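You operate a simulated robot arm through the tools that you are given. There is no shell and no other tool.

The job below is to be done with a simulated two-armed robot. You get a single attempt, and the scene is never put back.

Task
On the top of the packing table, fold the grey cloth in half, so that its two short edges meet.
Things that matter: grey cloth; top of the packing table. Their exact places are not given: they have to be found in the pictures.

The check looks at the end state, three seconds after you hand in, the way a careful person would. Anything else that was tipped, shoved, dropped, spilled or broken makes it a failure. Flat cloth is picked up by pressing the open fingertips on it (5 to 10 N) and closing them slowly along it; thin cloth reads only 2 to 8 mm in the jaws.

Robot
Two 7-joint arms with two-finger parallel grippers on one trunk, on a base that moves. Base frame: it is fixed to the floor where the robot stands at the start and does not move with it; the origin is under the middle of the robot, x ahead of it, y to its left, z up. Lengths are in m, angles in degrees, forces in N, time in s.
The left shoulder is at the start at [0.06, 0.189, 1.103], the right one opposite. With the tool pointing down near the work surface each hand reaches from about 0.1 to 0.64 m from the robot's upright axis, wherever it stands, measured 20 degrees to its own side. Places, roughly: grey cloth [1, -2.75, 0.75]; top of the packing table [1, -2.9, 0.8]. Payload 3.43 kg a hand.
The TCP of each hand is the grasp point between the finger pads, 0.03 m short of the fingertips. In the tool frame z runs along the fingers and y along their closing line. The gripper opens to 0.094 m. The fingers are 0.028 m wide and 0.01 m thick; the gripper's body (0.05 by 0.096 m) begins 0.055 m behind the TCP.
Orientation is that of the tool frame in the base frame, as a unit quaternion [x, y, z, w]. With the fingers straight down and closing along the base's y, the tool's x points along the base's -x, its y along +y and its z along -z.

Tools
- The arms move only by the tool drive_tool. It takes "left_moves", "right_moves" or both (then of equal length, played together; a hand with none holds still); each is a list of rows, each an object of numbers (a shift or turn left out is 0, a gripper value left out holds the last): "rx", "ry", "rz": the turn, a rotation vector about the tool's x, y, z in degrees; "tx", "ty", "tz": the shift along the tool's x, y, z in mm; "fingers": the gripper command, from -1 (fully open) to 1 (shut), values between in proportion. In form: [{"rx": .., "ry": .., "rz": .., "tx": .., "ty": .., "tz": .., "fingers": ..}, ...]. A call has 1 to 20 rows; each row shifts and turns the commanded pose from where the row before left it, along the tool's axes as they then stand. Rows are played at 5 a second. More than 0.05 m and 8.6 degrees between two rows, or a gripper value outside its range, and nothing of the call is played. A pose out of reach is approached as far as the arm can. The call stops where the force on the tool passes 40 N (or 10 N more than at its start, if that is more) or the arm is blocked; 0.2 s more then pass. Each finger travels about 0.153 m/s and halts on what it meets, pressing with about 22 N; the grip force reading is that of the motor and also rises with nothing between the fingers. The clock runs only during rows and for 0.2 s after the last one: add rows that do not move to give the fingers time. It gives the time, the measured TCP pose, the force on the tool (base axes), the opening and the grip force at its end, in the units of the frame above (readings bear some noise), with the torque about the TCP (base axes, N m) and any sound that the robot's microphone picked up.
- Cameras (640 x 400 px; columns grow to the right, rows downward): "scene" is now at [0.0165, 0.0161, 1.6546]; the picture's right is [0.19, -0.98, 0.00], its down [-0.73, -0.14, -0.67] and it looks along [0.65, 0.12, -0.75] (base axes); focal length 260 px, centre (320, 200). "left" rides on the left gripper at [0.076, -0.014, -0.102] in its tool frame; the picture's right is [0.18, 0.98, 0.00], its down [-0.75, 0.14, -0.64] and it looks along [-0.63, 0.12, 0.77] (tool axes); focal length 243 px, centre (320, 200). "right" rides on the right gripper at [0.076, 0.014, -0.103] in its tool frame; the picture's right is [-0.18, 0.98, 0.00], its down [-0.75, -0.14, -0.64] and it looks along [-0.63, -0.12, 0.77] (tool axes); focal length 243 px, centre (320, 200).
- capture(camera): a new picture of that camera. No time passes.
- slide_trunk(by): slides the trunk up (or, below 0, down) by that many m; the arms and the scene camera ride with it, the base frame stays. It gives what a move gives, with no picture.
- steer(legs): drives the robot by 1 to 6 legs, each [ahead, left, turn to the left] in m, m and degrees, along the robot's own axes; the way and the turn of a leg run together, so that a leg with both is an arc; at most 1.5 m and 180 degrees a leg. The arms and the cameras ride along, it lands a little off, and it stops where it bumps. It gives what a move gives.
- turn_head(pan, tilt): turns the head with the scene camera to pan (to the left, within 86 degrees either way) and tilt (down, from -29 to 69), counted from straight ahead of the robot. It gives what a move gives.
- point_at(camera, pixels): for up to 12 pixels [column, row] of the newest picture of that camera ("zoom" is the newest enlarged one), the place [x, y, z] in the base frame of the surface seen there, good to about 0.003 m. No time passes.
- close_up(camera, box): a new picture of the part [left, top, right, bottom] of that camera's present view, enlarged. No time passes.
- job_done(): hands the job in; it is judged then, once.

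Leave the grippers open and the arms clear of the work at the hand-in unless told otherwise.

The tools are called after "Call:" as a command line: name --argument value ..., lists and objects as JSON in quotes. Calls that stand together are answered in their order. drive_tool: Moves the arms, as the interface text tells. Its arguments: {"type":"object","properties":{"left_moves":{"type":"array"},"right_moves":{"type":"array"}},"required":[]} The other tools are called the same way: slide_trunk (by) moves the trunk up or down; steer (legs) drives the base; turn_head (pan, tilt) turns the head that bears the scene camera; capture (camera) takes a picture; point_at (camera, pixels) gives the place of the surface under pixels of a picture; close_up (camera, box) takes an enlarged picture of a part of a camera's view; job_done () hands the job in.

At the start:

```text
time_s: 0.0
left_position: [0.433, 0.2198, 1.0409]
left_tcp_rot: [0.0, 1.0, 0.0, 0.001]
left_contact_force: [0.9, -0.8, 0.1]
left_ft_torque: [0.01, 0.01, -0.01]
left_opening: 0.094
left_finger_force: 0.1
right_position: [0.3229, -0.1326, 0.9897]
right_tcp_rot: [0.0, 1.0, 0.0, 0.0]
right_contact_force: [0.0, 0.7, -0.1]
right_ft_torque: [-0.02, 0.02, -0.01]
right_opening: 0.0941
right_finger_force: 0.1
trunk travel left (down, up): [-0.775, 0.215]
robot x, y, heading: [0.0006, 0.0023, 0.1]
head pan, tilt (commanded): [10.8, 48.2]
```

scene: 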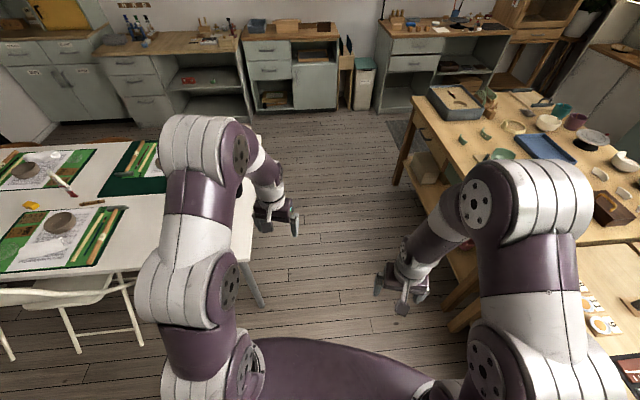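
right: 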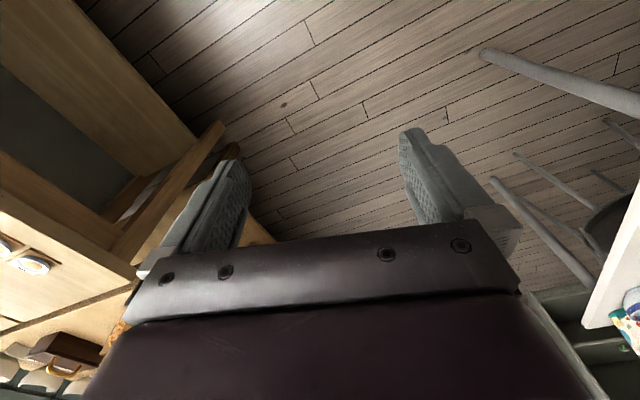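
left: 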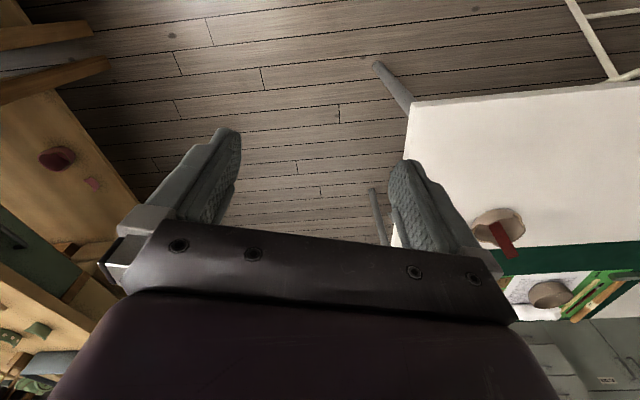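

I see the workshop: tables left and right, and the packing table should be far to my right (y about -2.9). I'll turn the head right to look that way.

Call:
turn_head --pan -70 --tilt 25

Call:
capture --camera "scene"

```text
time_s: 1.5
left_position: [0.4329, 0.2203, 1.0408]
left_tcp_rot: [0.0, 1.0, 0.0, 0.0]
left_contact_force: [-0.9, -0.2, -0.4]
left_ft_torque: [0.02, -0.03, -0.02]
left_opening: 0.0941
left_finger_force: 0.2
right_position: [0.3225, -0.1322, 0.9907]
right_tcp_rot: [0.0, 1.0, 0.0, -0.001]
right_contact_force: [0.6, 0.3, 0.4]
right_ft_torque: [-0.02, 0.01, -0.01]
right_opening: 0.094
right_finger_force: 0.1
trunk travel left (down, up): [-0.775, 0.215]
robot x, y, heading: [-0.0011, -0.0007, 0.0]
head pan, tilt (commanded): [-70.0, 25.0]
```

```text
taken
```

scene: 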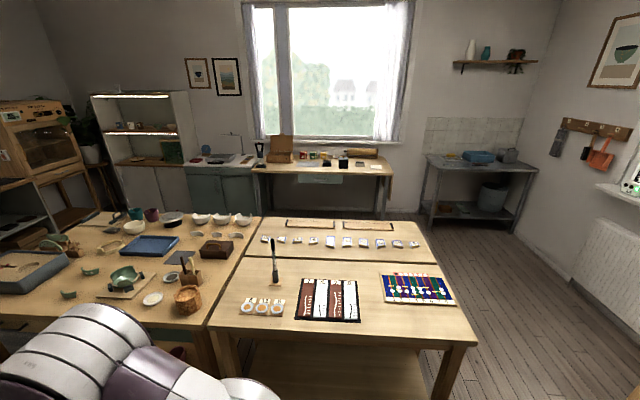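

The table beneath the window (about pixel 320,170) may be the packing table. I'll enlarge that area and measure.

Call:
close_up --camera "scene" --box '[230, 120, 420, 240]'

Call:
point_at --camera "scene" --pixels '[[320, 178], [255, 172], [390, 172], [320, 165], [480, 170], [345, 300], [470, 345], [210, 325], [420, 222], [250, 220], [440, 230], [400, 350]]'

```text
3.33 times, centred on (325, 180) of scene
```

zoom: 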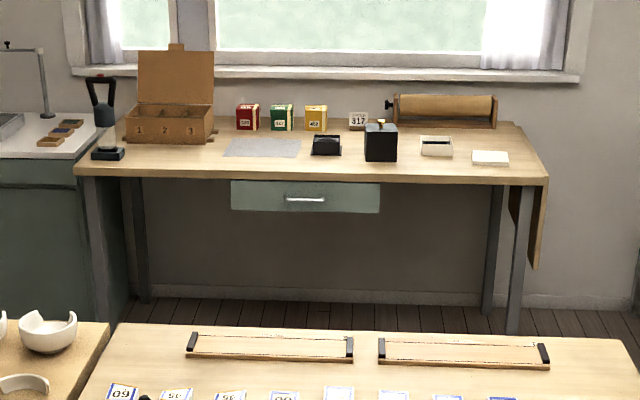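

```text
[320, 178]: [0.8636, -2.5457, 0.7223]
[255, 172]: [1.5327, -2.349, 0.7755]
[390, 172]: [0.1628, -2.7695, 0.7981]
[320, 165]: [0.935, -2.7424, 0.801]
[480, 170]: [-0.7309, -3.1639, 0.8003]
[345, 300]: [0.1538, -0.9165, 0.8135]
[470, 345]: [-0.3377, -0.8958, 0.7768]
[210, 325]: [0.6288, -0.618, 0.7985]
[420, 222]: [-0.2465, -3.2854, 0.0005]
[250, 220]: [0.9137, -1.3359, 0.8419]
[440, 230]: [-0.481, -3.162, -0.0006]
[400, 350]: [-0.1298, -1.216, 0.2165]
```

The grey cloth lies on the packing table at zoom pixel (262,147), between the wooden box, the tea cartons and a small black thing. I'll measure it and its neighbours.

Call:
point_at --camera "zoom" --pixels '[[232, 140], [298, 140], [296, 157], [225, 155], [262, 147], [210, 142], [325, 154], [80, 174], [545, 182], [305, 178], [380, 158], [250, 128]]'

Call:
turn_head --pan -80 --tilt 60

Call:
capture --camera "scene"

```text
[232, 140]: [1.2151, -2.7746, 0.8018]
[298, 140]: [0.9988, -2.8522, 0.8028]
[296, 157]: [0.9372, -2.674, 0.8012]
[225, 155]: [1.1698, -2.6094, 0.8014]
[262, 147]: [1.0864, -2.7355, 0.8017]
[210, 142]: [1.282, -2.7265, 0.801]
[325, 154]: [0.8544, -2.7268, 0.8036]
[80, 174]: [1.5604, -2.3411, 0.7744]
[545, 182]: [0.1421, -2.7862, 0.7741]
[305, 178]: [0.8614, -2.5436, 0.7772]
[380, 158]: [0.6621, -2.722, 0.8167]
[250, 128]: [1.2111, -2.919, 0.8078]
```

```text
time_s: 2.5
left_position: [0.433, 0.2198, 1.0388]
left_tcp_rot: [0.0, 1.0, 0.001, 0.0]
left_contact_force: [-0.4, -0.4, -0.9]
left_ft_torque: [-0.04, 0.0, 0.0]
left_opening: 0.0938
left_finger_force: 0.0
right_position: [0.3232, -0.1315, 0.9915]
right_tcp_rot: [0.0, 1.0, -0.001, 0.0]
right_contact_force: [0.1, 0.0, -0.5]
right_ft_torque: [-0.01, -0.01, 0.01]
right_opening: 0.094
right_finger_force: 0.0
trunk travel left (down, up): [-0.775, 0.215]
robot x, y, heading: [-0.0007, -0.002, 0.3]
head pan, tilt (commanded): [-80.0, 60.0]
```

```text
taken
```

scene: 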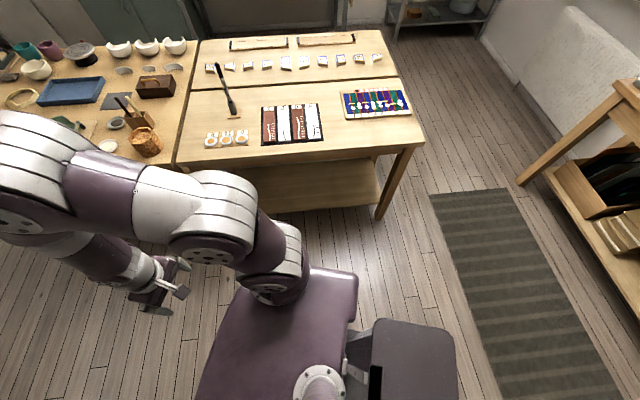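

The cloth is about 0.24 × 0.18 m, long side along the table. The way there goes around the middle table via the aisle with the rug. I'll measure the table corners and aisle from this view and then take a less tilted one.

Call:
point_at --camera "scene" --pixels '[[422, 140], [378, 30], [378, 215], [398, 40], [478, 38], [505, 95], [430, 195], [520, 180], [612, 115], [580, 150], [390, 20], [375, 375]]'

Call:
turn_head --pan -86 --tilt 30

Call:
capture --camera "scene"

```text
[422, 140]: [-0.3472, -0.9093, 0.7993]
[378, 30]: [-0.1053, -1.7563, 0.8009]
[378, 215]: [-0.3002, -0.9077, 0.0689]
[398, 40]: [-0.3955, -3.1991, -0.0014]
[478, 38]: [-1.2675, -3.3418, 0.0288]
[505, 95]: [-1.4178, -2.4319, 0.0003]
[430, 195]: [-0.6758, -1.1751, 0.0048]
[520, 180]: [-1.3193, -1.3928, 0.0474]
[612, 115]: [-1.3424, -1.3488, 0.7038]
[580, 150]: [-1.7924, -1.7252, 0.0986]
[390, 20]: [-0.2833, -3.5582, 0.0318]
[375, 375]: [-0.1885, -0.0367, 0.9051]
```

```text
time_s: 3.5
left_position: [0.4325, 0.2201, 1.0406]
left_tcp_rot: [0.0, 1.0, 0.0, 0.0]
left_contact_force: [0.2, 0.5, 0.5]
left_ft_torque: [-0.01, 0.01, 0.01]
left_opening: 0.0941
left_finger_force: 0.0
right_position: [0.3224, -0.1327, 0.991]
right_tcp_rot: [0.0, 1.0, 0.0, 0.0]
right_contact_force: [0.4, 0.2, -0.1]
right_ft_torque: [-0.02, -0.02, 0.06]
right_opening: 0.0937
right_finger_force: 0.1
trunk travel left (down, up): [-0.775, 0.215]
robot x, y, heading: [0.0041, -0.0006, 0.0]
head pan, tilt (commanded): [-85.9, 30.0]
```

```text
taken
```

scene: 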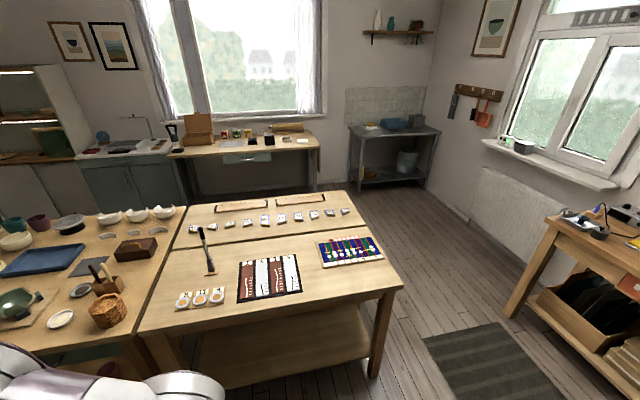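

The aisle right of the middle table is about 1.07 m wide and the gap in front of the packing table about 1.05 m. Before driving I want to know my own base's footprint, so I look steeply down.

Call:
turn_head --pan -86 --tilt 69

Call:
capture --camera "scene"

Call:
point_at --camera "scene" --pixels '[[260, 280], [340, 280], [300, 340], [400, 340], [440, 330], [440, 390], [360, 330], [220, 380], [350, 270], [270, 270], [500, 390], [150, 380]]'

```text
time_s: 4.5
left_position: [0.4339, 0.2198, 1.0397]
left_tcp_rot: [0.0, 1.0, 0.0, -0.001]
left_contact_force: [-1.1, 0.3, -1.0]
left_ft_torque: [-0.03, -0.03, -0.01]
left_opening: 0.0939
left_finger_force: 0.0
right_position: [0.3234, -0.1317, 0.9906]
right_tcp_rot: [0.0, 1.0, 0.0, 0.0]
right_contact_force: [0.5, 0.1, 0.4]
right_ft_torque: [0.01, -0.01, -0.01]
right_opening: 0.0937
right_finger_force: 0.0
trunk travel left (down, up): [-0.775, 0.215]
robot x, y, heading: [0.0033, -0.0004, 0.1]
head pan, tilt (commanded): [-85.9, 68.8]
```

```text
taken
```

scene: 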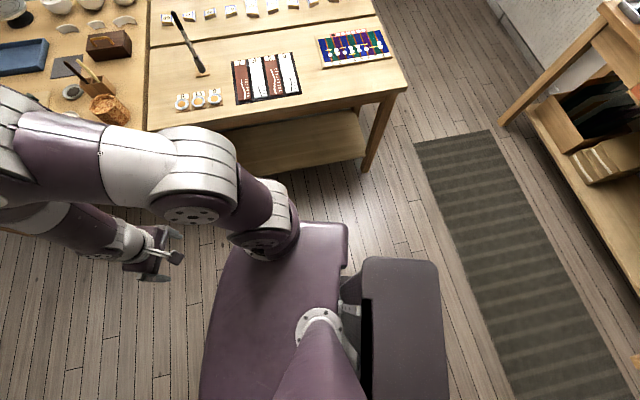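

```text
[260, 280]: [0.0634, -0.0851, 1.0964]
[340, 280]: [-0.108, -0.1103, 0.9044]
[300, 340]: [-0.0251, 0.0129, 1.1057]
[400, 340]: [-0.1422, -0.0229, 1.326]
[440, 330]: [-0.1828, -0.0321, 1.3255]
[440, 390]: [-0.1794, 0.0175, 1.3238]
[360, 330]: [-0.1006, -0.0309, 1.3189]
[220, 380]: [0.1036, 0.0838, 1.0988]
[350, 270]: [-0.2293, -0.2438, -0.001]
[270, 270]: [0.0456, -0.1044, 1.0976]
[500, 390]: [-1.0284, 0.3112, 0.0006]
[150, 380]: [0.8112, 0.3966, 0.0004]
```

My torso is compact (no part of the base shows beyond about 0.25 m). The table's front edge runs at about 17° to my x axis, so I turn right by 72.6° to square up with the packing table, then check.

Call:
steer --legs '[[0, 0, -72.7]]'

Call:
turn_head --pan -40 --tilt 45

Call:
capture --camera "scene"

```text
time_s: 8.1
left_position: [0.3396, -0.3471, 1.0401]
left_tcp_rot: [0.591, 0.806, 0.0, 0.0]
left_contact_force: [-0.4, 1.0, -0.1]
left_ft_torque: [-0.02, -0.03, -0.01]
left_opening: 0.0938
left_finger_force: 0.2
right_position: [-0.0299, -0.3477, 0.9903]
right_tcp_rot: [0.592, 0.806, 0.0, 0.0]
right_contact_force: [-0.2, 0.7, 0.2]
right_ft_torque: [-0.02, 0.01, -0.04]
right_opening: 0.094
right_finger_force: 0.1
trunk travel left (down, up): [-0.775, 0.215]
robot x, y, heading: [-0.0004, 0.0013, -72.6]
head pan, tilt (commanded): [-85.9, 68.8]
```

```text
time_s: 9.2
left_position: [0.3392, -0.3472, 1.0406]
left_tcp_rot: [0.592, 0.806, -0.001, 0.0]
left_contact_force: [0.1, 0.1, -0.3]
left_ft_torque: [0.01, 0.01, 0.0]
left_opening: 0.0943
left_finger_force: 0.1
right_position: [-0.0295, -0.349, 0.9894]
right_tcp_rot: [0.592, 0.806, 0.0, 0.001]
right_contact_force: [-0.3, -0.5, -0.1]
right_ft_torque: [-0.02, 0.01, 0.02]
right_opening: 0.0939
right_finger_force: 0.0
trunk travel left (down, up): [-0.775, 0.215]
robot x, y, heading: [0.0031, 0.0011, -72.6]
head pan, tilt (commanded): [-40.0, 45.0]
```

```text
taken
```

scene: 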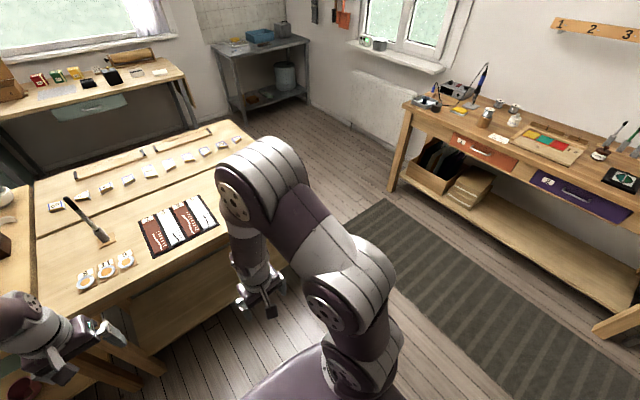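

The aisle to my right is clear, with a bench beyond the rug. I'll measure the bench edge and my right elbow to choose the lateral shift.

Call:
point_at --camera "scene" --pixels '[[410, 108], [520, 165], [620, 205], [640, 330], [600, 335], [300, 190], [375, 280], [400, 350], [360, 205], [620, 395], [260, 150], [345, 260]]'

```text
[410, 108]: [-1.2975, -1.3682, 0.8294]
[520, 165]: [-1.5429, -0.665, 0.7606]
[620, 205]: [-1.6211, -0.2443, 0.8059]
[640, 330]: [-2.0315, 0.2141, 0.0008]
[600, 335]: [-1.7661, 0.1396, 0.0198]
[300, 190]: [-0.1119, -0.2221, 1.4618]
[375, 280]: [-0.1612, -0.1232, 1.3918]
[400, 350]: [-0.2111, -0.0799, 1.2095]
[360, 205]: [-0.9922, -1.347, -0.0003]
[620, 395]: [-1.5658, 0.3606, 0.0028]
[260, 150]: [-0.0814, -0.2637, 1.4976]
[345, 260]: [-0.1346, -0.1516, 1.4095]
```

The bench edge is about 1.63 m to my right, so shifting 1.12 m right keeps clear of both sides. Then I go ahead in steps.

Call:
steer --legs '[[0, -1.12, 0], [1.0, 0, 0]]'

Call:
turn_head --pan 20 --tilt 35

Call:
capture --camera "scene"

```text
time_s: 19.6
left_position: [-0.4056, -1.6254, 1.0395]
left_tcp_rot: [0.589, 0.808, 0.0, 0.0]
left_contact_force: [0.4, 0.2, 0.9]
left_ft_torque: [-0.03, 0.0, -0.01]
left_opening: 0.0935
left_finger_force: 0.1
right_position: [-0.7753, -1.6273, 0.9899]
right_tcp_rot: [0.589, 0.808, 0.001, 0.001]
right_contact_force: [0.5, -0.3, 0.3]
right_ft_torque: [0.02, 0.0, 0.01]
right_opening: 0.0941
right_finger_force: 0.0
trunk travel left (down, up): [-0.775, 0.215]
robot x, y, heading: [-0.7444, -1.2794, -72.3]
head pan, tilt (commanded): [-40.0, 45.0]
```

```text
time_s: 20.9
left_position: [-0.4061, -1.6252, 1.0402]
left_tcp_rot: [0.589, 0.808, 0.0, 0.0]
left_contact_force: [-0.1, 0.4, -0.7]
left_ft_torque: [0.02, 0.02, 0.03]
left_opening: 0.0937
left_finger_force: 0.0
right_position: [-0.774, -1.6285, 0.9897]
right_tcp_rot: [0.59, 0.808, 0.0, 0.0]
right_contact_force: [-0.1, 0.4, 0.2]
right_ft_torque: [-0.02, 0.01, -0.02]
right_opening: 0.0939
right_finger_force: 0.0
trunk travel left (down, up): [-0.775, 0.215]
robot x, y, heading: [-0.7474, -1.2789, -72.5]
head pan, tilt (commanded): [20.0, 35.0]
```

```text
taken
```

scene: 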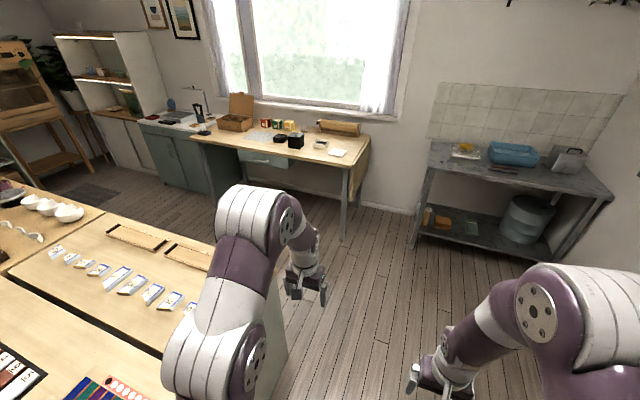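

The way ahead looks open; the sink table is ahead to the right. I'll measure its near leg and the packing table's right leg before continuing.

Call:
point_at --camera "scene" --pixels '[[415, 245], [430, 160], [565, 255], [343, 240], [215, 200], [252, 150], [272, 138], [235, 125], [280, 139], [296, 142], [262, 132], [340, 153]]'

```text
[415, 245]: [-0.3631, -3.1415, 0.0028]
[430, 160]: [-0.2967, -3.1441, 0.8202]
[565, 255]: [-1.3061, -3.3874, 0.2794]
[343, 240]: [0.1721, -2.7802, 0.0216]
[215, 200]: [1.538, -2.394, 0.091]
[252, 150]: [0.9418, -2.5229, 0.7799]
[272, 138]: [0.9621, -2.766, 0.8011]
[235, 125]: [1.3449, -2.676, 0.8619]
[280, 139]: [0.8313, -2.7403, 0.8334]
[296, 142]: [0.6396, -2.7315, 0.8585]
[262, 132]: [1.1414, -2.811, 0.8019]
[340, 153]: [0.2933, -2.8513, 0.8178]
```

Clear: the sink leg is at 2.89 m room-depth and I stop at 2.13 m. I drive forward 1.13 m, then left 1.40 m in front of the packing table.

Call:
steer --legs '[[1.13, 0, 0], [0, 1.4, 0]]'

Call:
turn_head --pan 0 --tilt 50

Call:
capture --camera "scene"

```text
time_s: 33.3
left_position: [1.2758, -2.2903, 1.0405]
left_tcp_rot: [0.592, 0.806, 0.0, 0.0]
left_contact_force: [0.1, -0.2, 0.1]
left_ft_torque: [-0.02, -0.01, 0.02]
left_opening: 0.0939
left_finger_force: 0.0
right_position: [0.9066, -2.2897, 0.9903]
right_tcp_rot: [0.593, 0.805, 0.0, 0.0]
right_contact_force: [0.7, -0.2, 0.4]
right_ft_torque: [-0.03, 0.01, -0.01]
right_opening: 0.094
right_finger_force: 0.1
trunk travel left (down, up): [-0.775, 0.215]
robot x, y, heading: [0.9375, -1.9425, -72.8]
head pan, tilt (commanded): [20.0, 35.0]
```

```text
time_s: 34.1
left_position: [1.2746, -2.2906, 1.0415]
left_tcp_rot: [0.593, 0.805, -0.001, 0.0]
left_contact_force: [-0.1, -0.2, -0.3]
left_ft_torque: [-0.04, 0.0, 0.01]
left_opening: 0.094
left_finger_force: 0.0
right_position: [0.9058, -2.2898, 0.99]
right_tcp_rot: [0.593, 0.805, 0.0, -0.001]
right_contact_force: [0.2, 0.6, -0.3]
right_ft_torque: [0.04, 0.01, 0.05]
right_opening: 0.0941
right_finger_force: 0.1
trunk travel left (down, up): [-0.775, 0.215]
robot x, y, heading: [0.9347, -1.942, -72.9]
head pan, tilt (commanded): [0.0, 50.0]
```

```text
taken
```

scene: 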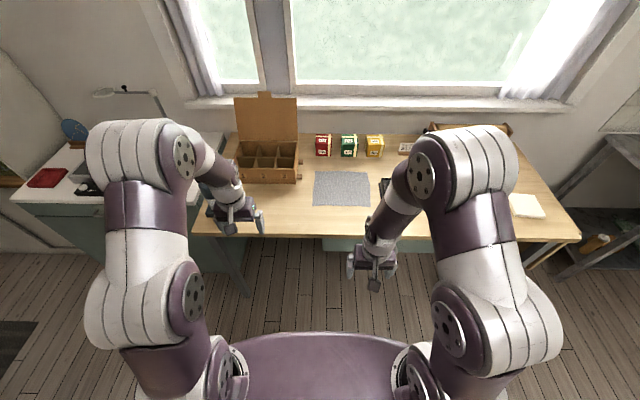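

I now stand squarely in front of the packing table; the cloth shows at px (342,188). I'll enlarge it and measure its corners and neighbours.

Call:
close_up --camera "scene" --box '[220, 90, 460, 240]'

```text
2.67 times, centred on (340, 165) of scene
```

zoom: 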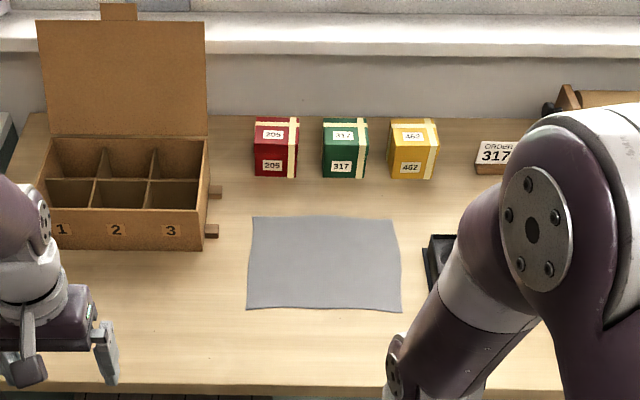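

Call:
point_at --camera "zoom" --pixels '[[254, 217], [392, 220], [402, 311], [247, 308], [325, 265], [213, 236], [212, 192], [428, 250], [275, 177], [410, 178], [300, 350], [325, 390]]'

```text
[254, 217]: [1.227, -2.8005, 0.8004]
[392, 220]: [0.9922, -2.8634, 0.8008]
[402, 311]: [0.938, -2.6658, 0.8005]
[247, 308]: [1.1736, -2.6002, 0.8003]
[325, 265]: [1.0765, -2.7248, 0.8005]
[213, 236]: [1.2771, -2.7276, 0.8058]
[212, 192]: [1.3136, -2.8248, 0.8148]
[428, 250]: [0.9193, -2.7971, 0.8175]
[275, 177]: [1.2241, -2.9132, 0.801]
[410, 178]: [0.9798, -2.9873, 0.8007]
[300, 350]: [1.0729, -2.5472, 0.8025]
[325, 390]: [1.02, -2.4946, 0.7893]
```

The cloth is about 0.244 (along the table) × 0.206 m, so the short edges are its left and right ones. The right edge is freer (the box stands left). I plan to grip both right corners, one per hand, standing turned 45° right. First I check how near the floor can be seen in front of my torso.

Call:
point_at --camera "scene" --pixels '[[320, 330], [250, 332], [390, 332], [320, 345], [320, 390], [230, 350], [212, 200], [235, 230], [330, 238], [560, 235], [420, 240], [270, 100]]'

Call:
capture --camera "right"

Call:
capture --camera "left"

```text
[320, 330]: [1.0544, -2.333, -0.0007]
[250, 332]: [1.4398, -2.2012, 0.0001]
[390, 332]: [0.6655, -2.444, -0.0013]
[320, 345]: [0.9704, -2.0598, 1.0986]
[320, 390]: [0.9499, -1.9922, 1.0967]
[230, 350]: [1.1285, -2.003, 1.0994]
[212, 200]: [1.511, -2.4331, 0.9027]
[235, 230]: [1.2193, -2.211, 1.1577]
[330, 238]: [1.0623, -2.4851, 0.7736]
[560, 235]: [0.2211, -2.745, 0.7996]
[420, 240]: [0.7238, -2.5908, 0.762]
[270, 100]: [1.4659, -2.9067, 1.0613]
```

```text
taken
```

right: 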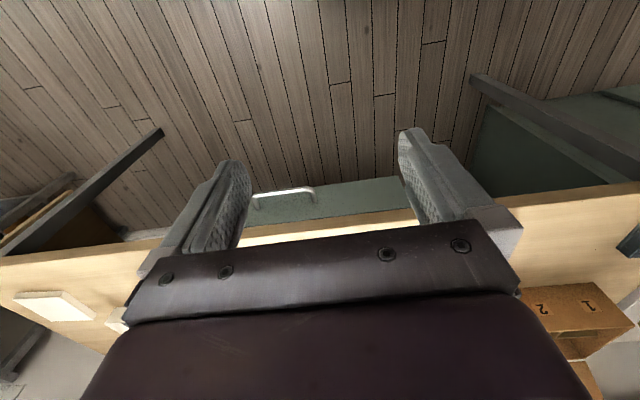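

```text
taken
```

left: 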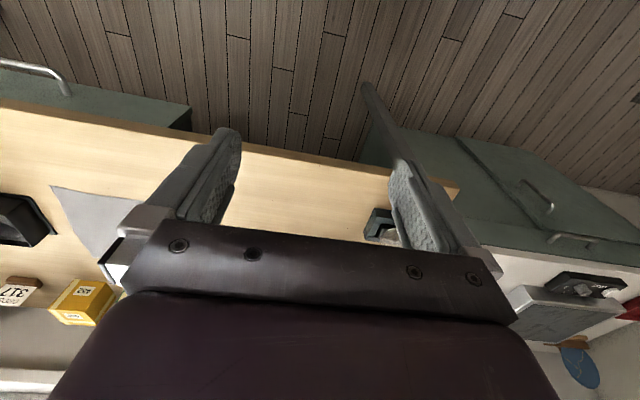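

My torso front is 0.125 m ahead of the axis; nothing tells me the base skirt exactly, so I'll turn right 45° here, then approach in small steps watching for bumps.

Call:
steer --legs '[[0, 0, -45], [0.09, 0.19, 0]]'

Call:
turn_head --pan 25 --tilt 60

Call:
capture --camera "scene"

```text
time_s: 37.9
left_position: [1.0519, -2.5963, 1.0394]
left_tcp_rot: [0.857, 0.515, 0.0, 0.0]
left_contact_force: [0.4, 0.9, 0.6]
left_ft_torque: [-0.01, 0.0, -0.02]
left_opening: 0.0939
left_finger_force: 0.0
right_position: [0.7908, -2.334, 0.9908]
right_tcp_rot: [0.857, 0.516, -0.001, 0.0]
right_contact_force: [-0.5, -0.9, -0.2]
right_ft_torque: [-0.01, 0.0, -0.01]
right_opening: 0.0938
right_finger_force: 0.0
trunk travel left (down, up): [-0.775, 0.215]
robot x, y, heading: [1.061, -2.1102, -117.8]
head pan, tilt (commanded): [0.0, 50.0]
```

```text
time_s: 38.7
left_position: [1.0508, -2.5955, 1.0405]
left_tcp_rot: [0.857, 0.515, 0.0, 0.0]
left_contact_force: [-0.1, 0.5, -0.1]
left_ft_torque: [-0.02, -0.02, 0.03]
left_opening: 0.0941
left_finger_force: 0.2
right_position: [0.7913, -2.3327, 0.9906]
right_tcp_rot: [0.857, 0.515, 0.0, 0.0]
right_contact_force: [-0.1, -0.2, 0.6]
right_ft_torque: [-0.02, -0.03, 0.01]
right_opening: 0.094
right_finger_force: 0.1
trunk travel left (down, up): [-0.775, 0.215]
robot x, y, heading: [1.0615, -2.1097, -117.8]
head pan, tilt (commanded): [25.0, 60.0]
```

```text
taken
```

scene: 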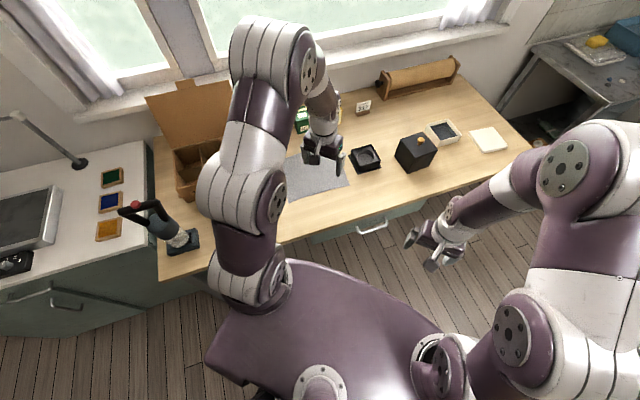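

No bump; room depth is now 2.33. The black lever tool at px (165,230) on the table's left end is something to avoid; I'll measure it before moving nearer.

Call:
point_at --camera "scene" --pixels '[[132, 206], [185, 240], [155, 207], [225, 290], [215, 250], [262, 380], [240, 370], [285, 195], [350, 150], [380, 165], [435, 140], [335, 130]]'

Call:
steer --legs '[[0.05, 0.05, 0]]'

```text
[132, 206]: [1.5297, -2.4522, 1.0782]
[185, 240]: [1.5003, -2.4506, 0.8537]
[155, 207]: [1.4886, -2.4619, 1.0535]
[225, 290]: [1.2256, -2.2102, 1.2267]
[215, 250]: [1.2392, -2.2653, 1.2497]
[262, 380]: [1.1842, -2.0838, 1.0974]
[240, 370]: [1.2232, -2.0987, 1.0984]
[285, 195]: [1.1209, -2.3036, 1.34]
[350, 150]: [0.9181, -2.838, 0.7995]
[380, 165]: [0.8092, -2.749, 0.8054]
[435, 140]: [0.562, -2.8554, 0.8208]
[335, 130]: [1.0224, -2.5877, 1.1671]
```

```text
time_s: 39.8
left_position: [1.0733, -2.6629, 1.0407]
left_tcp_rot: [0.857, 0.515, 0.0, 0.0]
left_contact_force: [-0.5, -0.4, 0.3]
left_ft_torque: [0.03, -0.04, 0.01]
left_opening: 0.0939
left_finger_force: 0.0
right_position: [0.8125, -2.4005, 0.99]
right_tcp_rot: [0.857, 0.516, 0.0, 0.0]
right_contact_force: [-0.5, 0.0, 0.9]
right_ft_torque: [0.02, -0.01, 0.01]
right_opening: 0.0939
right_finger_force: 0.0
trunk travel left (down, up): [-0.775, 0.215]
robot x, y, heading: [1.0857, -2.1752, -117.8]
head pan, tilt (commanded): [25.0, 60.0]
```

Still no bump (room depth 2.40). One more 5 cm nearer.

Call:
steer --legs '[[0.035, 0.035, 0]]'

Call:
turn_head --pan 30 --tilt 62

Call:
capture --camera "scene"

Call:
capture --camera "left"

```text
time_s: 40.7
left_position: [1.0858, -2.7077, 1.0415]
left_tcp_rot: [0.857, 0.515, 0.0, 0.002]
left_contact_force: [-0.7, 0.0, 0.3]
left_ft_torque: [0.0, -0.01, 0.05]
left_opening: 0.0938
left_finger_force: 0.0
right_position: [0.827, -2.4449, 0.9912]
right_tcp_rot: [0.858, 0.514, 0.0, 0.001]
right_contact_force: [0.3, 0.1, 1.1]
right_ft_torque: [-0.03, 0.02, 0.02]
right_opening: 0.0942
right_finger_force: 0.0
trunk travel left (down, up): [-0.775, 0.215]
robot x, y, heading: [1.0973, -2.2267, -117.9]
head pan, tilt (commanded): [25.0, 60.0]
```

```text
time_s: 41.3
left_position: [1.0875, -2.7109, 1.0396]
left_tcp_rot: [0.857, 0.515, 0.0, 0.0]
left_contact_force: [0.2, -1.1, 0.1]
left_ft_torque: [0.01, 0.02, -0.02]
left_opening: 0.0939
left_finger_force: 0.0
right_position: [0.8291, -2.4484, 0.9893]
right_tcp_rot: [0.857, 0.515, 0.0, -0.001]
right_contact_force: [0.1, -0.5, -0.3]
right_ft_torque: [0.01, -0.03, -0.01]
right_opening: 0.0939
right_finger_force: 0.2
trunk travel left (down, up): [-0.775, 0.215]
robot x, y, heading: [1.101, -2.2229, -117.9]
head pan, tilt (commanded): [30.0, 62.0]
```

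```text
taken
```

scene: 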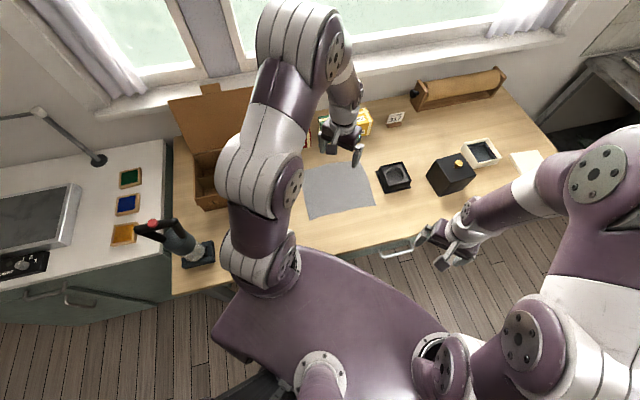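

```text
taken
```

left: 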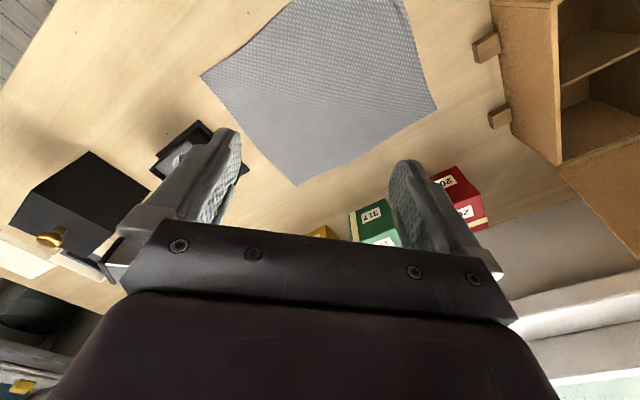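

I'm at room depth 2.45 without a bump. The left-hand camera sees three cloth corners: (203,75), (298,186), (437,108). I'll measure those and the edges around the black tray.

Call:
point_at --camera "left" --pixels '[[206, 76], [298, 183], [434, 107], [403, 3], [290, 5], [250, 128], [370, 148], [320, 90], [152, 158], [210, 120], [500, 122], [475, 50]]'

Call:
close_up --camera "scene" --box '[260, 120, 500, 270]'

```text
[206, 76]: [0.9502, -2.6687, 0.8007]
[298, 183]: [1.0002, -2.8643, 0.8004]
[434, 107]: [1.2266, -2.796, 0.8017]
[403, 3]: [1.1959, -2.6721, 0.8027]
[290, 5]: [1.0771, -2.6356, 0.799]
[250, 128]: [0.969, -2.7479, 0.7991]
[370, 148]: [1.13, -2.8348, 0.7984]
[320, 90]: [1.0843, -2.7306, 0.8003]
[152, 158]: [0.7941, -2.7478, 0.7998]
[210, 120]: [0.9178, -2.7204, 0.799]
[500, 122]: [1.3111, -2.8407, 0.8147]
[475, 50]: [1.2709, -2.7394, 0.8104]
```

```text
2.67 times, centred on (380, 195) of scene
```

zoom: 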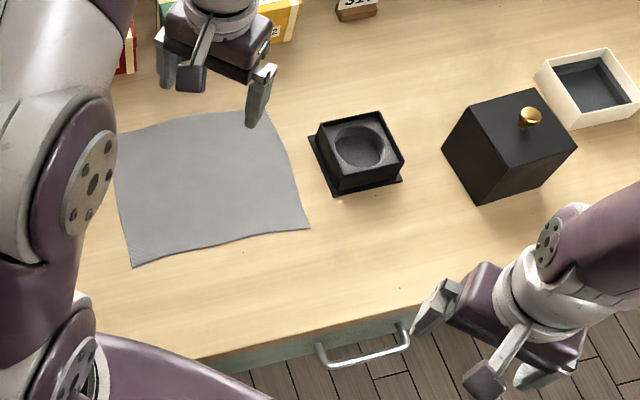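

The cloth is turned about 15° to the base axes. Folding the left short edge over to the right leaves room for tilting the hands at the end (only a low tray there), so I'll grip the two left corners: right hand near-left, left hand far-left. To have reach for both ends I shift the base by 7 cm ahead, 3 cm right.

Call:
steer --legs '[[0.071, -0.028, 0]]'

Call:
turn_head --pan 40 --tilt 62

Call:
capture --camera "scene"

Call:
capture --camera "left"

```text
time_s: 42.4
left_position: [1.0303, -2.76, 1.0407]
left_tcp_rot: [0.857, 0.515, 0.0, 0.0]
left_contact_force: [-0.6, 0.4, 0.2]
left_ft_torque: [0.0, -0.03, 0.0]
left_opening: 0.0941
left_finger_force: 0.1
right_position: [0.7708, -2.4961, 0.991]
right_tcp_rot: [0.858, 0.514, 0.0, 0.0]
right_contact_force: [-0.9, 0.3, 0.6]
right_ft_torque: [0.01, -0.03, -0.01]
right_opening: 0.0938
right_finger_force: 0.1
trunk travel left (down, up): [-0.775, 0.215]
robot x, y, heading: [1.0376, -2.2759, -118.1]
head pan, tilt (commanded): [30.0, 62.0]
```

```text
time_s: 43.1
left_position: [1.0292, -2.7614, 1.0397]
left_tcp_rot: [0.858, 0.514, 0.0, 0.0]
left_contact_force: [-0.7, -0.5, -0.1]
left_ft_torque: [-0.03, 0.02, -0.01]
left_opening: 0.0942
left_finger_force: 0.0
right_position: [0.77, -2.4975, 0.9899]
right_tcp_rot: [0.857, 0.515, 0.001, -0.001]
right_contact_force: [0.8, -0.6, 0.3]
right_ft_torque: [0.03, -0.01, 0.02]
right_opening: 0.094
right_finger_force: 0.0
trunk travel left (down, up): [-0.775, 0.215]
robot x, y, heading: [1.0376, -2.2725, -118.0]
head pan, tilt (commanded): [40.0, 62.0]
```

```text
taken
```

scene: 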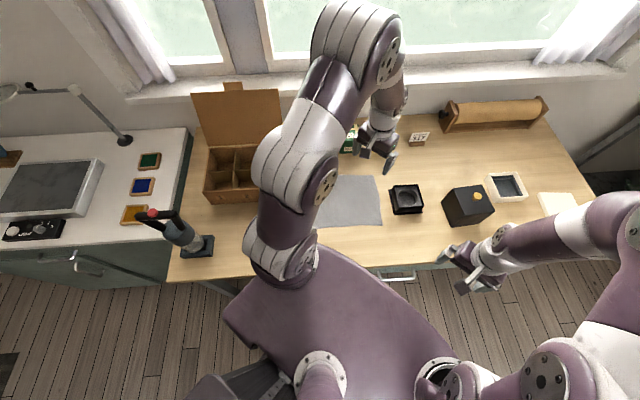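

```text
taken
```

left: 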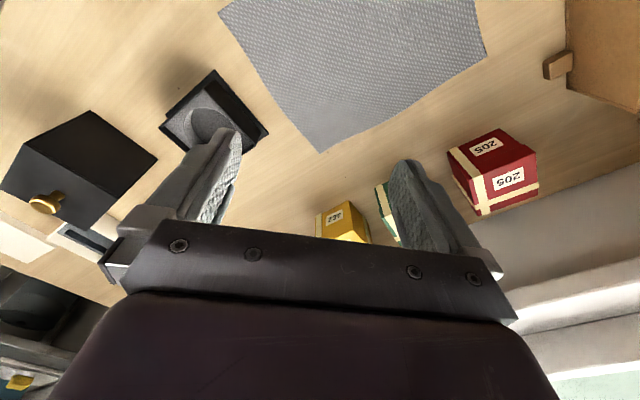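

I stand at room depth 2.48. Now I turn both hands by 46.9° (in 6 rows) so the fingers close along the short edge, and narrow them to about 40 mm, staying high.

Call:
drive_tool --left_moves '[{"rz": 7.82, "fingers": 0.15}, {"rz": 7.82}, {"rz": 7.82}, {"rz": 7.82}, {"rz": 7.82}, {"rz": 7.8}]' --right_moves '[{"rz": 7.82, "fingers": 0.15}, {"rz": 7.82}, {"rz": 7.82}, {"rz": 7.82}, {"rz": 7.82}, {"rz": 7.8}]'

```text
time_s: 44.5
left_position: [1.031, -2.7602, 1.0397]
left_tcp_rot: [0.992, 0.13, 0.001, 0.0]
left_contact_force: [0.2, 0.4, 0.7]
left_ft_torque: [-0.04, 0.02, -0.01]
left_opening: 0.04
left_finger_force: 0.0
right_position: [0.7707, -2.4948, 0.9901]
right_tcp_rot: [0.992, 0.129, 0.0, 0.0]
right_contact_force: [0.5, -0.4, 0.0]
right_ft_torque: [-0.02, 0.01, -0.01]
right_opening: 0.0401
right_finger_force: 0.0
trunk travel left (down, up): [-0.775, 0.215]
robot x, y, heading: [1.0362, -2.2752, -118.1]
head pan, tilt (commanded): [40.0, 62.0]
```

Both hands turned as intended. Now the left hand goes to above the far-left corner (1.221, -2.776) at TCP height 0.94.

Call:
drive_tool --left_moves '[{"tx": 30, "ty": 10.8, "tz": 16.6}, {"tx": 30, "ty": 10.8, "tz": 16.6}, {"tx": 30, "ty": 10.8, "tz": 16.6}, {"tx": 30, "ty": 10.8, "tz": 16.6}, {"tx": 30, "ty": 10.8, "tz": 16.6}, {"tx": 29, "ty": 10.8, "tz": 16.6}, {}]'

Call:
capture --camera "left"

Call:
capture --camera "scene"

```text
time_s: 46.1
left_position: [1.2212, -2.7767, 0.9408]
left_tcp_rot: [0.991, 0.13, 0.001, 0.0]
left_contact_force: [-0.8, 0.4, 0.3]
left_ft_torque: [0.01, 0.0, -0.02]
left_opening: 0.0401
left_finger_force: 0.0
right_position: [0.769, -2.4965, 0.9895]
right_tcp_rot: [0.991, 0.131, 0.0, -0.001]
right_contact_force: [0.6, 0.8, 0.1]
right_ft_torque: [-0.04, -0.03, 0.0]
right_opening: 0.04
right_finger_force: 0.0
trunk travel left (down, up): [-0.775, 0.215]
robot x, y, heading: [1.0371, -2.2706, -118.1]
head pan, tilt (commanded): [40.0, 62.0]
```

```text
taken
```

left: 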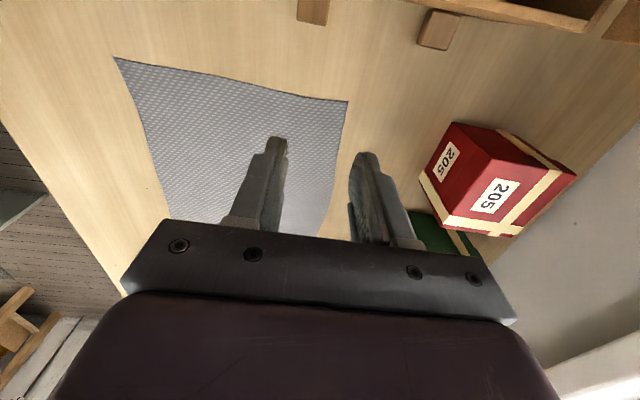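

```text
taken
```

scene: 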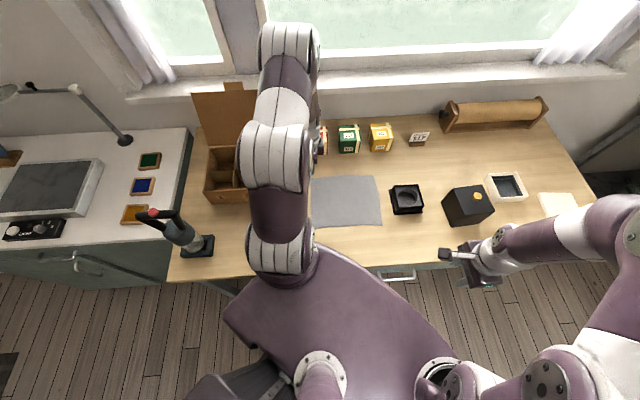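

The left-hand camera now shows the whole left edge: near-left corner at (115,57), far-left at (347,101). I measure points along that edge.

Call:
point_at --camera "left" --pixels '[[117, 60], [347, 103], [180, 73], [240, 86], [300, 97], [343, 130], [335, 180], [322, 225], [135, 100], [150, 150], [168, 215], [212, 80]]'

Call:
close_up --camera "left" --box '[90, 30, 410, 230]'

```text
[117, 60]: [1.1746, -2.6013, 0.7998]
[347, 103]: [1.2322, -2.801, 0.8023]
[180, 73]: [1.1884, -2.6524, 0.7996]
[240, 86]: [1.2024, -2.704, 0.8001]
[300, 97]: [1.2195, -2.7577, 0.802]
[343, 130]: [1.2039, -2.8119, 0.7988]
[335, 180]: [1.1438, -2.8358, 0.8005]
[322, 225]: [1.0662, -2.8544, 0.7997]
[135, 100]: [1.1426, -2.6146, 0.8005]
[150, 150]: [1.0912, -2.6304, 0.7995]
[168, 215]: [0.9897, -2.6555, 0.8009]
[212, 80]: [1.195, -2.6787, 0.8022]
```

```text
2.00 times, centred on (250, 130) of left
```

zoom: 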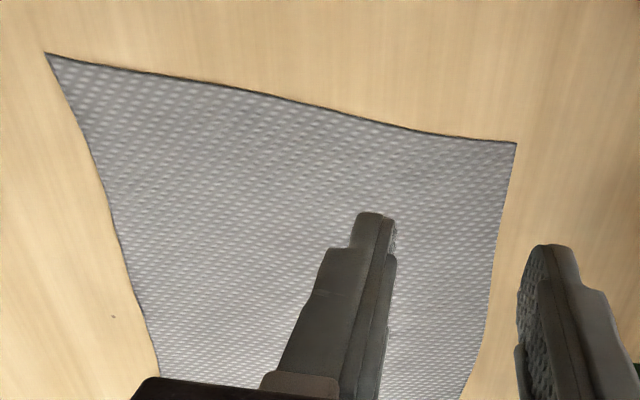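

The left edge is straight from D (1.1745,-2.601) to A (1.232,-2.801). I'll narrow both jaws to 28 mm so both fingers sit on cloth, and bring the right hand over the near-left grip point (1.180,-2.6275).

Call:
drive_tool --right_moves '[{"tx": 36.3, "ty": 23.3, "tz": 5, "fingers": 0.404}, {"tx": 36.3, "ty": 23.3, "tz": 5}, {"tx": 36.3, "ty": 23.3, "tz": 5}, {"tx": 36.3, "ty": 23.3, "tz": 5}, {"tx": 36.3, "ty": 23.3, "tz": 5}, {"tx": 36.3, "ty": 23.3, "tz": 5}, {"tx": 36.3, "ty": 23.3, "tz": 5}, {"tx": 36.3, "ty": 23.3, "tz": 5}, {"tx": 36.3, "ty": 23.3, "tz": 5}, {"tx": 36.3, "ty": 23.1, "tz": 5}, {}]' --left_moves '[{"fingers": 0.404}, {}, {}, {}, {}, {}, {}, {}, {}, {}, {}]'

Call:
capture --camera "right"

Call:
capture --camera "scene"

```text
time_s: 48.5
left_position: [1.2205, -2.7774, 0.9408]
left_tcp_rot: [0.991, 0.131, 0.0, 0.0]
left_contact_force: [-0.2, -0.3, -0.3]
left_ft_torque: [-0.01, -0.01, 0.02]
left_opening: 0.0279
left_finger_force: 0.0
right_position: [1.1828, -2.6259, 0.9422]
right_tcp_rot: [0.991, 0.131, -0.001, 0.0]
right_contact_force: [-0.2, 0.6, -0.4]
right_ft_torque: [-0.03, 0.01, 0.02]
right_opening: 0.0281
right_finger_force: 0.0
trunk travel left (down, up): [-0.775, 0.215]
robot x, y, heading: [1.038, -2.2736, -118.0]
head pan, tilt (commanded): [40.0, 62.0]
```

```text
taken
```

right: 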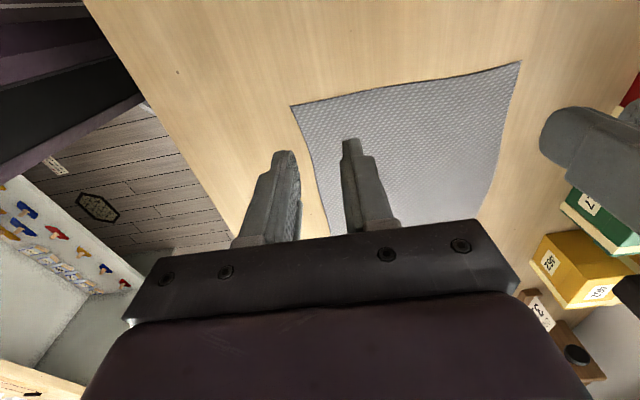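

```text
taken
```

scene: 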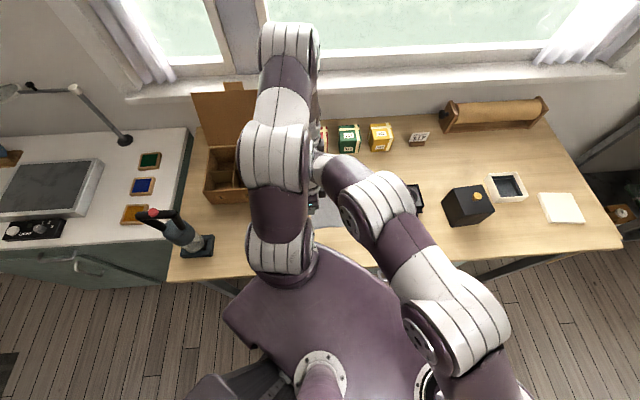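

Both hands hover 11 cm over their corners. I check the near-left corner in the right-hand view at (293,107) once more.

Call:
point_at --camera "right" --pixels '[[294, 108], [519, 63], [400, 88], [305, 140], [316, 180], [485, 215], [345, 100], [460, 75]]'

```text
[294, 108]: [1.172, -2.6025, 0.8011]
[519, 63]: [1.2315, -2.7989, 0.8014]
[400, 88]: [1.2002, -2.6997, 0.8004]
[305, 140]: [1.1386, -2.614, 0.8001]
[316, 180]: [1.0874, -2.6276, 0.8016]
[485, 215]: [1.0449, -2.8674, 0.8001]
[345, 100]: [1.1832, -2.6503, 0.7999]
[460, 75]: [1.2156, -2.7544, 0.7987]
```

Corners confirmed. I make small corrections (right −3 mm, left +2/−2 mm) and descend 95 mm, ending about 1.5 cm above contact.

Call:
drive_tool --left_moves '[{"tx": 2, "ty": -2, "tz": 20}, {"tz": 20}, {"tz": 20}, {"tz": 20}, {"tz": 15}, {}]' --right_moves '[{"tx": -3, "ty": 1, "tz": 20}, {"tz": 20}, {"tz": 20}, {"tz": 20}, {"tz": 15}, {}]'

Call:
capture --camera "right"

Call:
capture --camera "left"

```text
time_s: 49.9
left_position: [1.2218, -2.7723, 0.8464]
left_tcp_rot: [0.991, 0.131, 0.0, 0.0]
left_contact_force: [1.0, -0.8, 0.1]
left_ft_torque: [-0.02, -0.01, 0.0]
left_opening: 0.028
left_finger_force: 0.1
right_position: [1.1789, -2.6295, 0.8445]
right_tcp_rot: [0.991, 0.132, 0.0, 0.0]
right_contact_force: [-0.3, -0.2, 0.0]
right_ft_torque: [0.0, 0.01, -0.01]
right_opening: 0.0279
right_finger_force: 0.1
trunk travel left (down, up): [-0.775, 0.215]
robot x, y, heading: [1.0393, -2.2738, -118.0]
head pan, tilt (commanded): [40.0, 62.0]
```

```text
taken
```

right: 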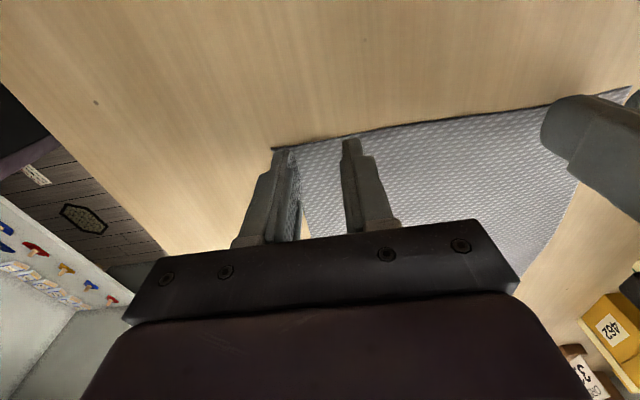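

```text
taken
```

left: 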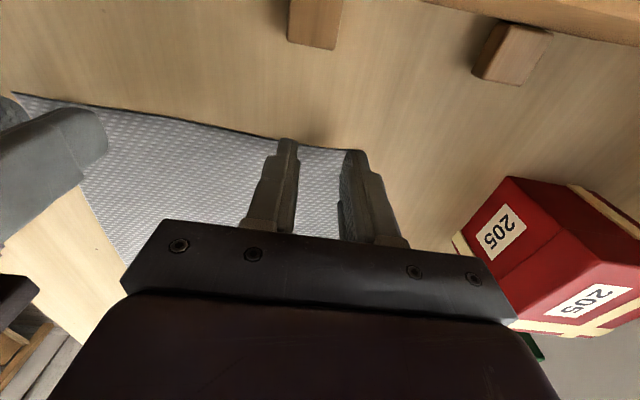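

The fingertips are above the edge near each corner. I lower 13 mm more in shrinking steps and read the forces.

Call:
drive_tool --left_moves '[{"tz": 7}, {"tz": 4}, {"tz": 3}, {}]' --right_moves '[{"tz": 6}, {"tz": 4}, {"tz": 2}, {}]'

Call:
close_up --camera "right" --box '[220, 100, 460, 250]'

Call:
close_up --camera "left" --box '[200, 100, 440, 250]'

```text
time_s: 50.9
left_position: [1.2222, -2.774, 0.8319]
left_tcp_rot: [0.991, 0.13, -0.001, 0.0]
left_contact_force: [-1.1, 0.0, -0.2]
left_ft_torque: [-0.02, 0.03, 0.03]
left_opening: 0.0279
left_finger_force: 0.1
right_position: [1.1794, -2.6289, 0.8338]
right_tcp_rot: [0.991, 0.131, -0.001, 0.0]
right_contact_force: [-0.5, 0.2, 0.0]
right_ft_torque: [-0.01, -0.01, -0.03]
right_opening: 0.028
right_finger_force: 0.1
trunk travel left (down, up): [-0.775, 0.215]
robot x, y, heading: [1.041, -2.2757, -118.1]
head pan, tilt (commanded): [40.0, 62.0]
```

```text
2.67 times, centred on (340, 175) of right
```

zoom: 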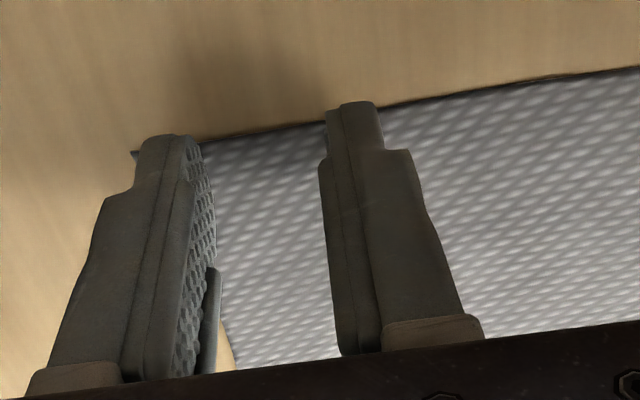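

```text
2.67 times, centred on (320, 175) of left
```

zoom: 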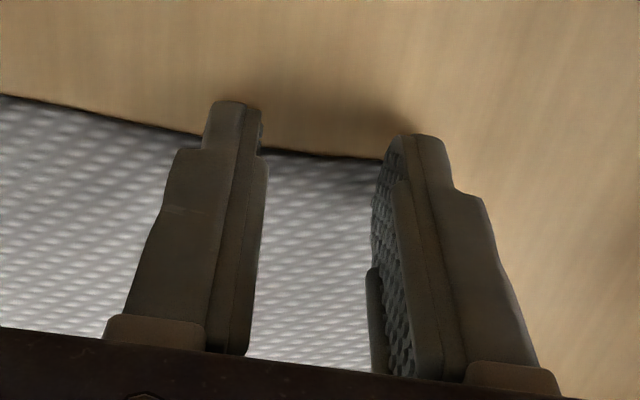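

Fingers sit just inside the corners, not yet in contact. I go down in 1.5 mm steps until about 6–8 N.

Call:
drive_tool --left_moves '[{"tz": 1.5}, {"tz": 1}, {}]' --right_moves '[{"tz": 2}, {"tz": 2}, {}]'

```text
time_s: 51.7
left_position: [1.2212, -2.7721, 0.8317]
left_tcp_rot: [0.991, 0.131, 0.001, 0.003]
left_contact_force: [5.1, -2.1, 20.3]
left_ft_torque: [0.2, 0.08, -0.02]
left_opening: 0.0275
left_finger_force: 0.0
right_position: [1.1795, -2.63, 0.8307]
right_tcp_rot: [0.991, 0.132, 0.001, 0.001]
right_contact_force: [-2.0, 0.0, 10.6]
right_ft_torque: [0.1, 0.2, 0.05]
right_opening: 0.0278
right_finger_force: 0.1
trunk travel left (down, up): [-0.775, 0.215]
robot x, y, heading: [1.0402, -2.2725, -118.2]
head pan, tilt (commanded): [40.0, 62.0]
```

Contact: left 20 N (too much), right 10.6 N. I ease the left up 1.2 mm and the right 0.3 mm.

Call:
drive_tool --left_moves '[{"tz": -1.2}, {}]' --right_moves '[{"tz": -0.3}, {}]'

```text
time_s: 52.3
left_position: [1.2212, -2.7721, 0.8314]
left_tcp_rot: [0.991, 0.131, 0.0, 0.001]
left_contact_force: [0.7, -2.2, 9.6]
left_ft_torque: [-0.05, 0.07, 0.02]
left_opening: 0.0279
left_finger_force: 0.1
right_position: [1.1786, -2.6276, 0.8308]
right_tcp_rot: [0.991, 0.131, 0.002, 0.001]
right_contact_force: [-0.4, 1.0, 16.3]
right_ft_torque: [0.22, 0.15, -0.03]
right_opening: 0.0282
right_finger_force: 0.0
trunk travel left (down, up): [-0.775, 0.215]
robot x, y, heading: [1.0407, -2.2742, -118.1]
head pan, tilt (commanded): [40.0, 62.0]
```

Left is at 9.6 N now; right settled up to 16 N, so I lift the right by 0.8 mm more.

Call:
drive_tool --left_moves '[{"tz": -0.1}, {}, {}]' --right_moves '[{"tz": -0.8}, {}, {}]'

```text
time_s: 53.1
left_position: [1.2211, -2.7721, 0.8316]
left_tcp_rot: [0.991, 0.13, 0.0, 0.0]
left_contact_force: [-1.6, 1.4, 8.1]
left_ft_torque: [-0.01, 0.12, 0.01]
left_opening: 0.0279
left_finger_force: 0.1
right_position: [1.1792, -2.628, 0.8315]
right_tcp_rot: [0.991, 0.131, 0.0, 0.002]
right_contact_force: [1.8, -1.4, 10.3]
right_ft_torque: [0.02, 0.0, -0.03]
right_opening: 0.0278
right_finger_force: 0.0
trunk travel left (down, up): [-0.775, 0.215]
robot x, y, heading: [1.0404, -2.274, -118.1]
head pan, tilt (commanded): [40.0, 62.0]
```

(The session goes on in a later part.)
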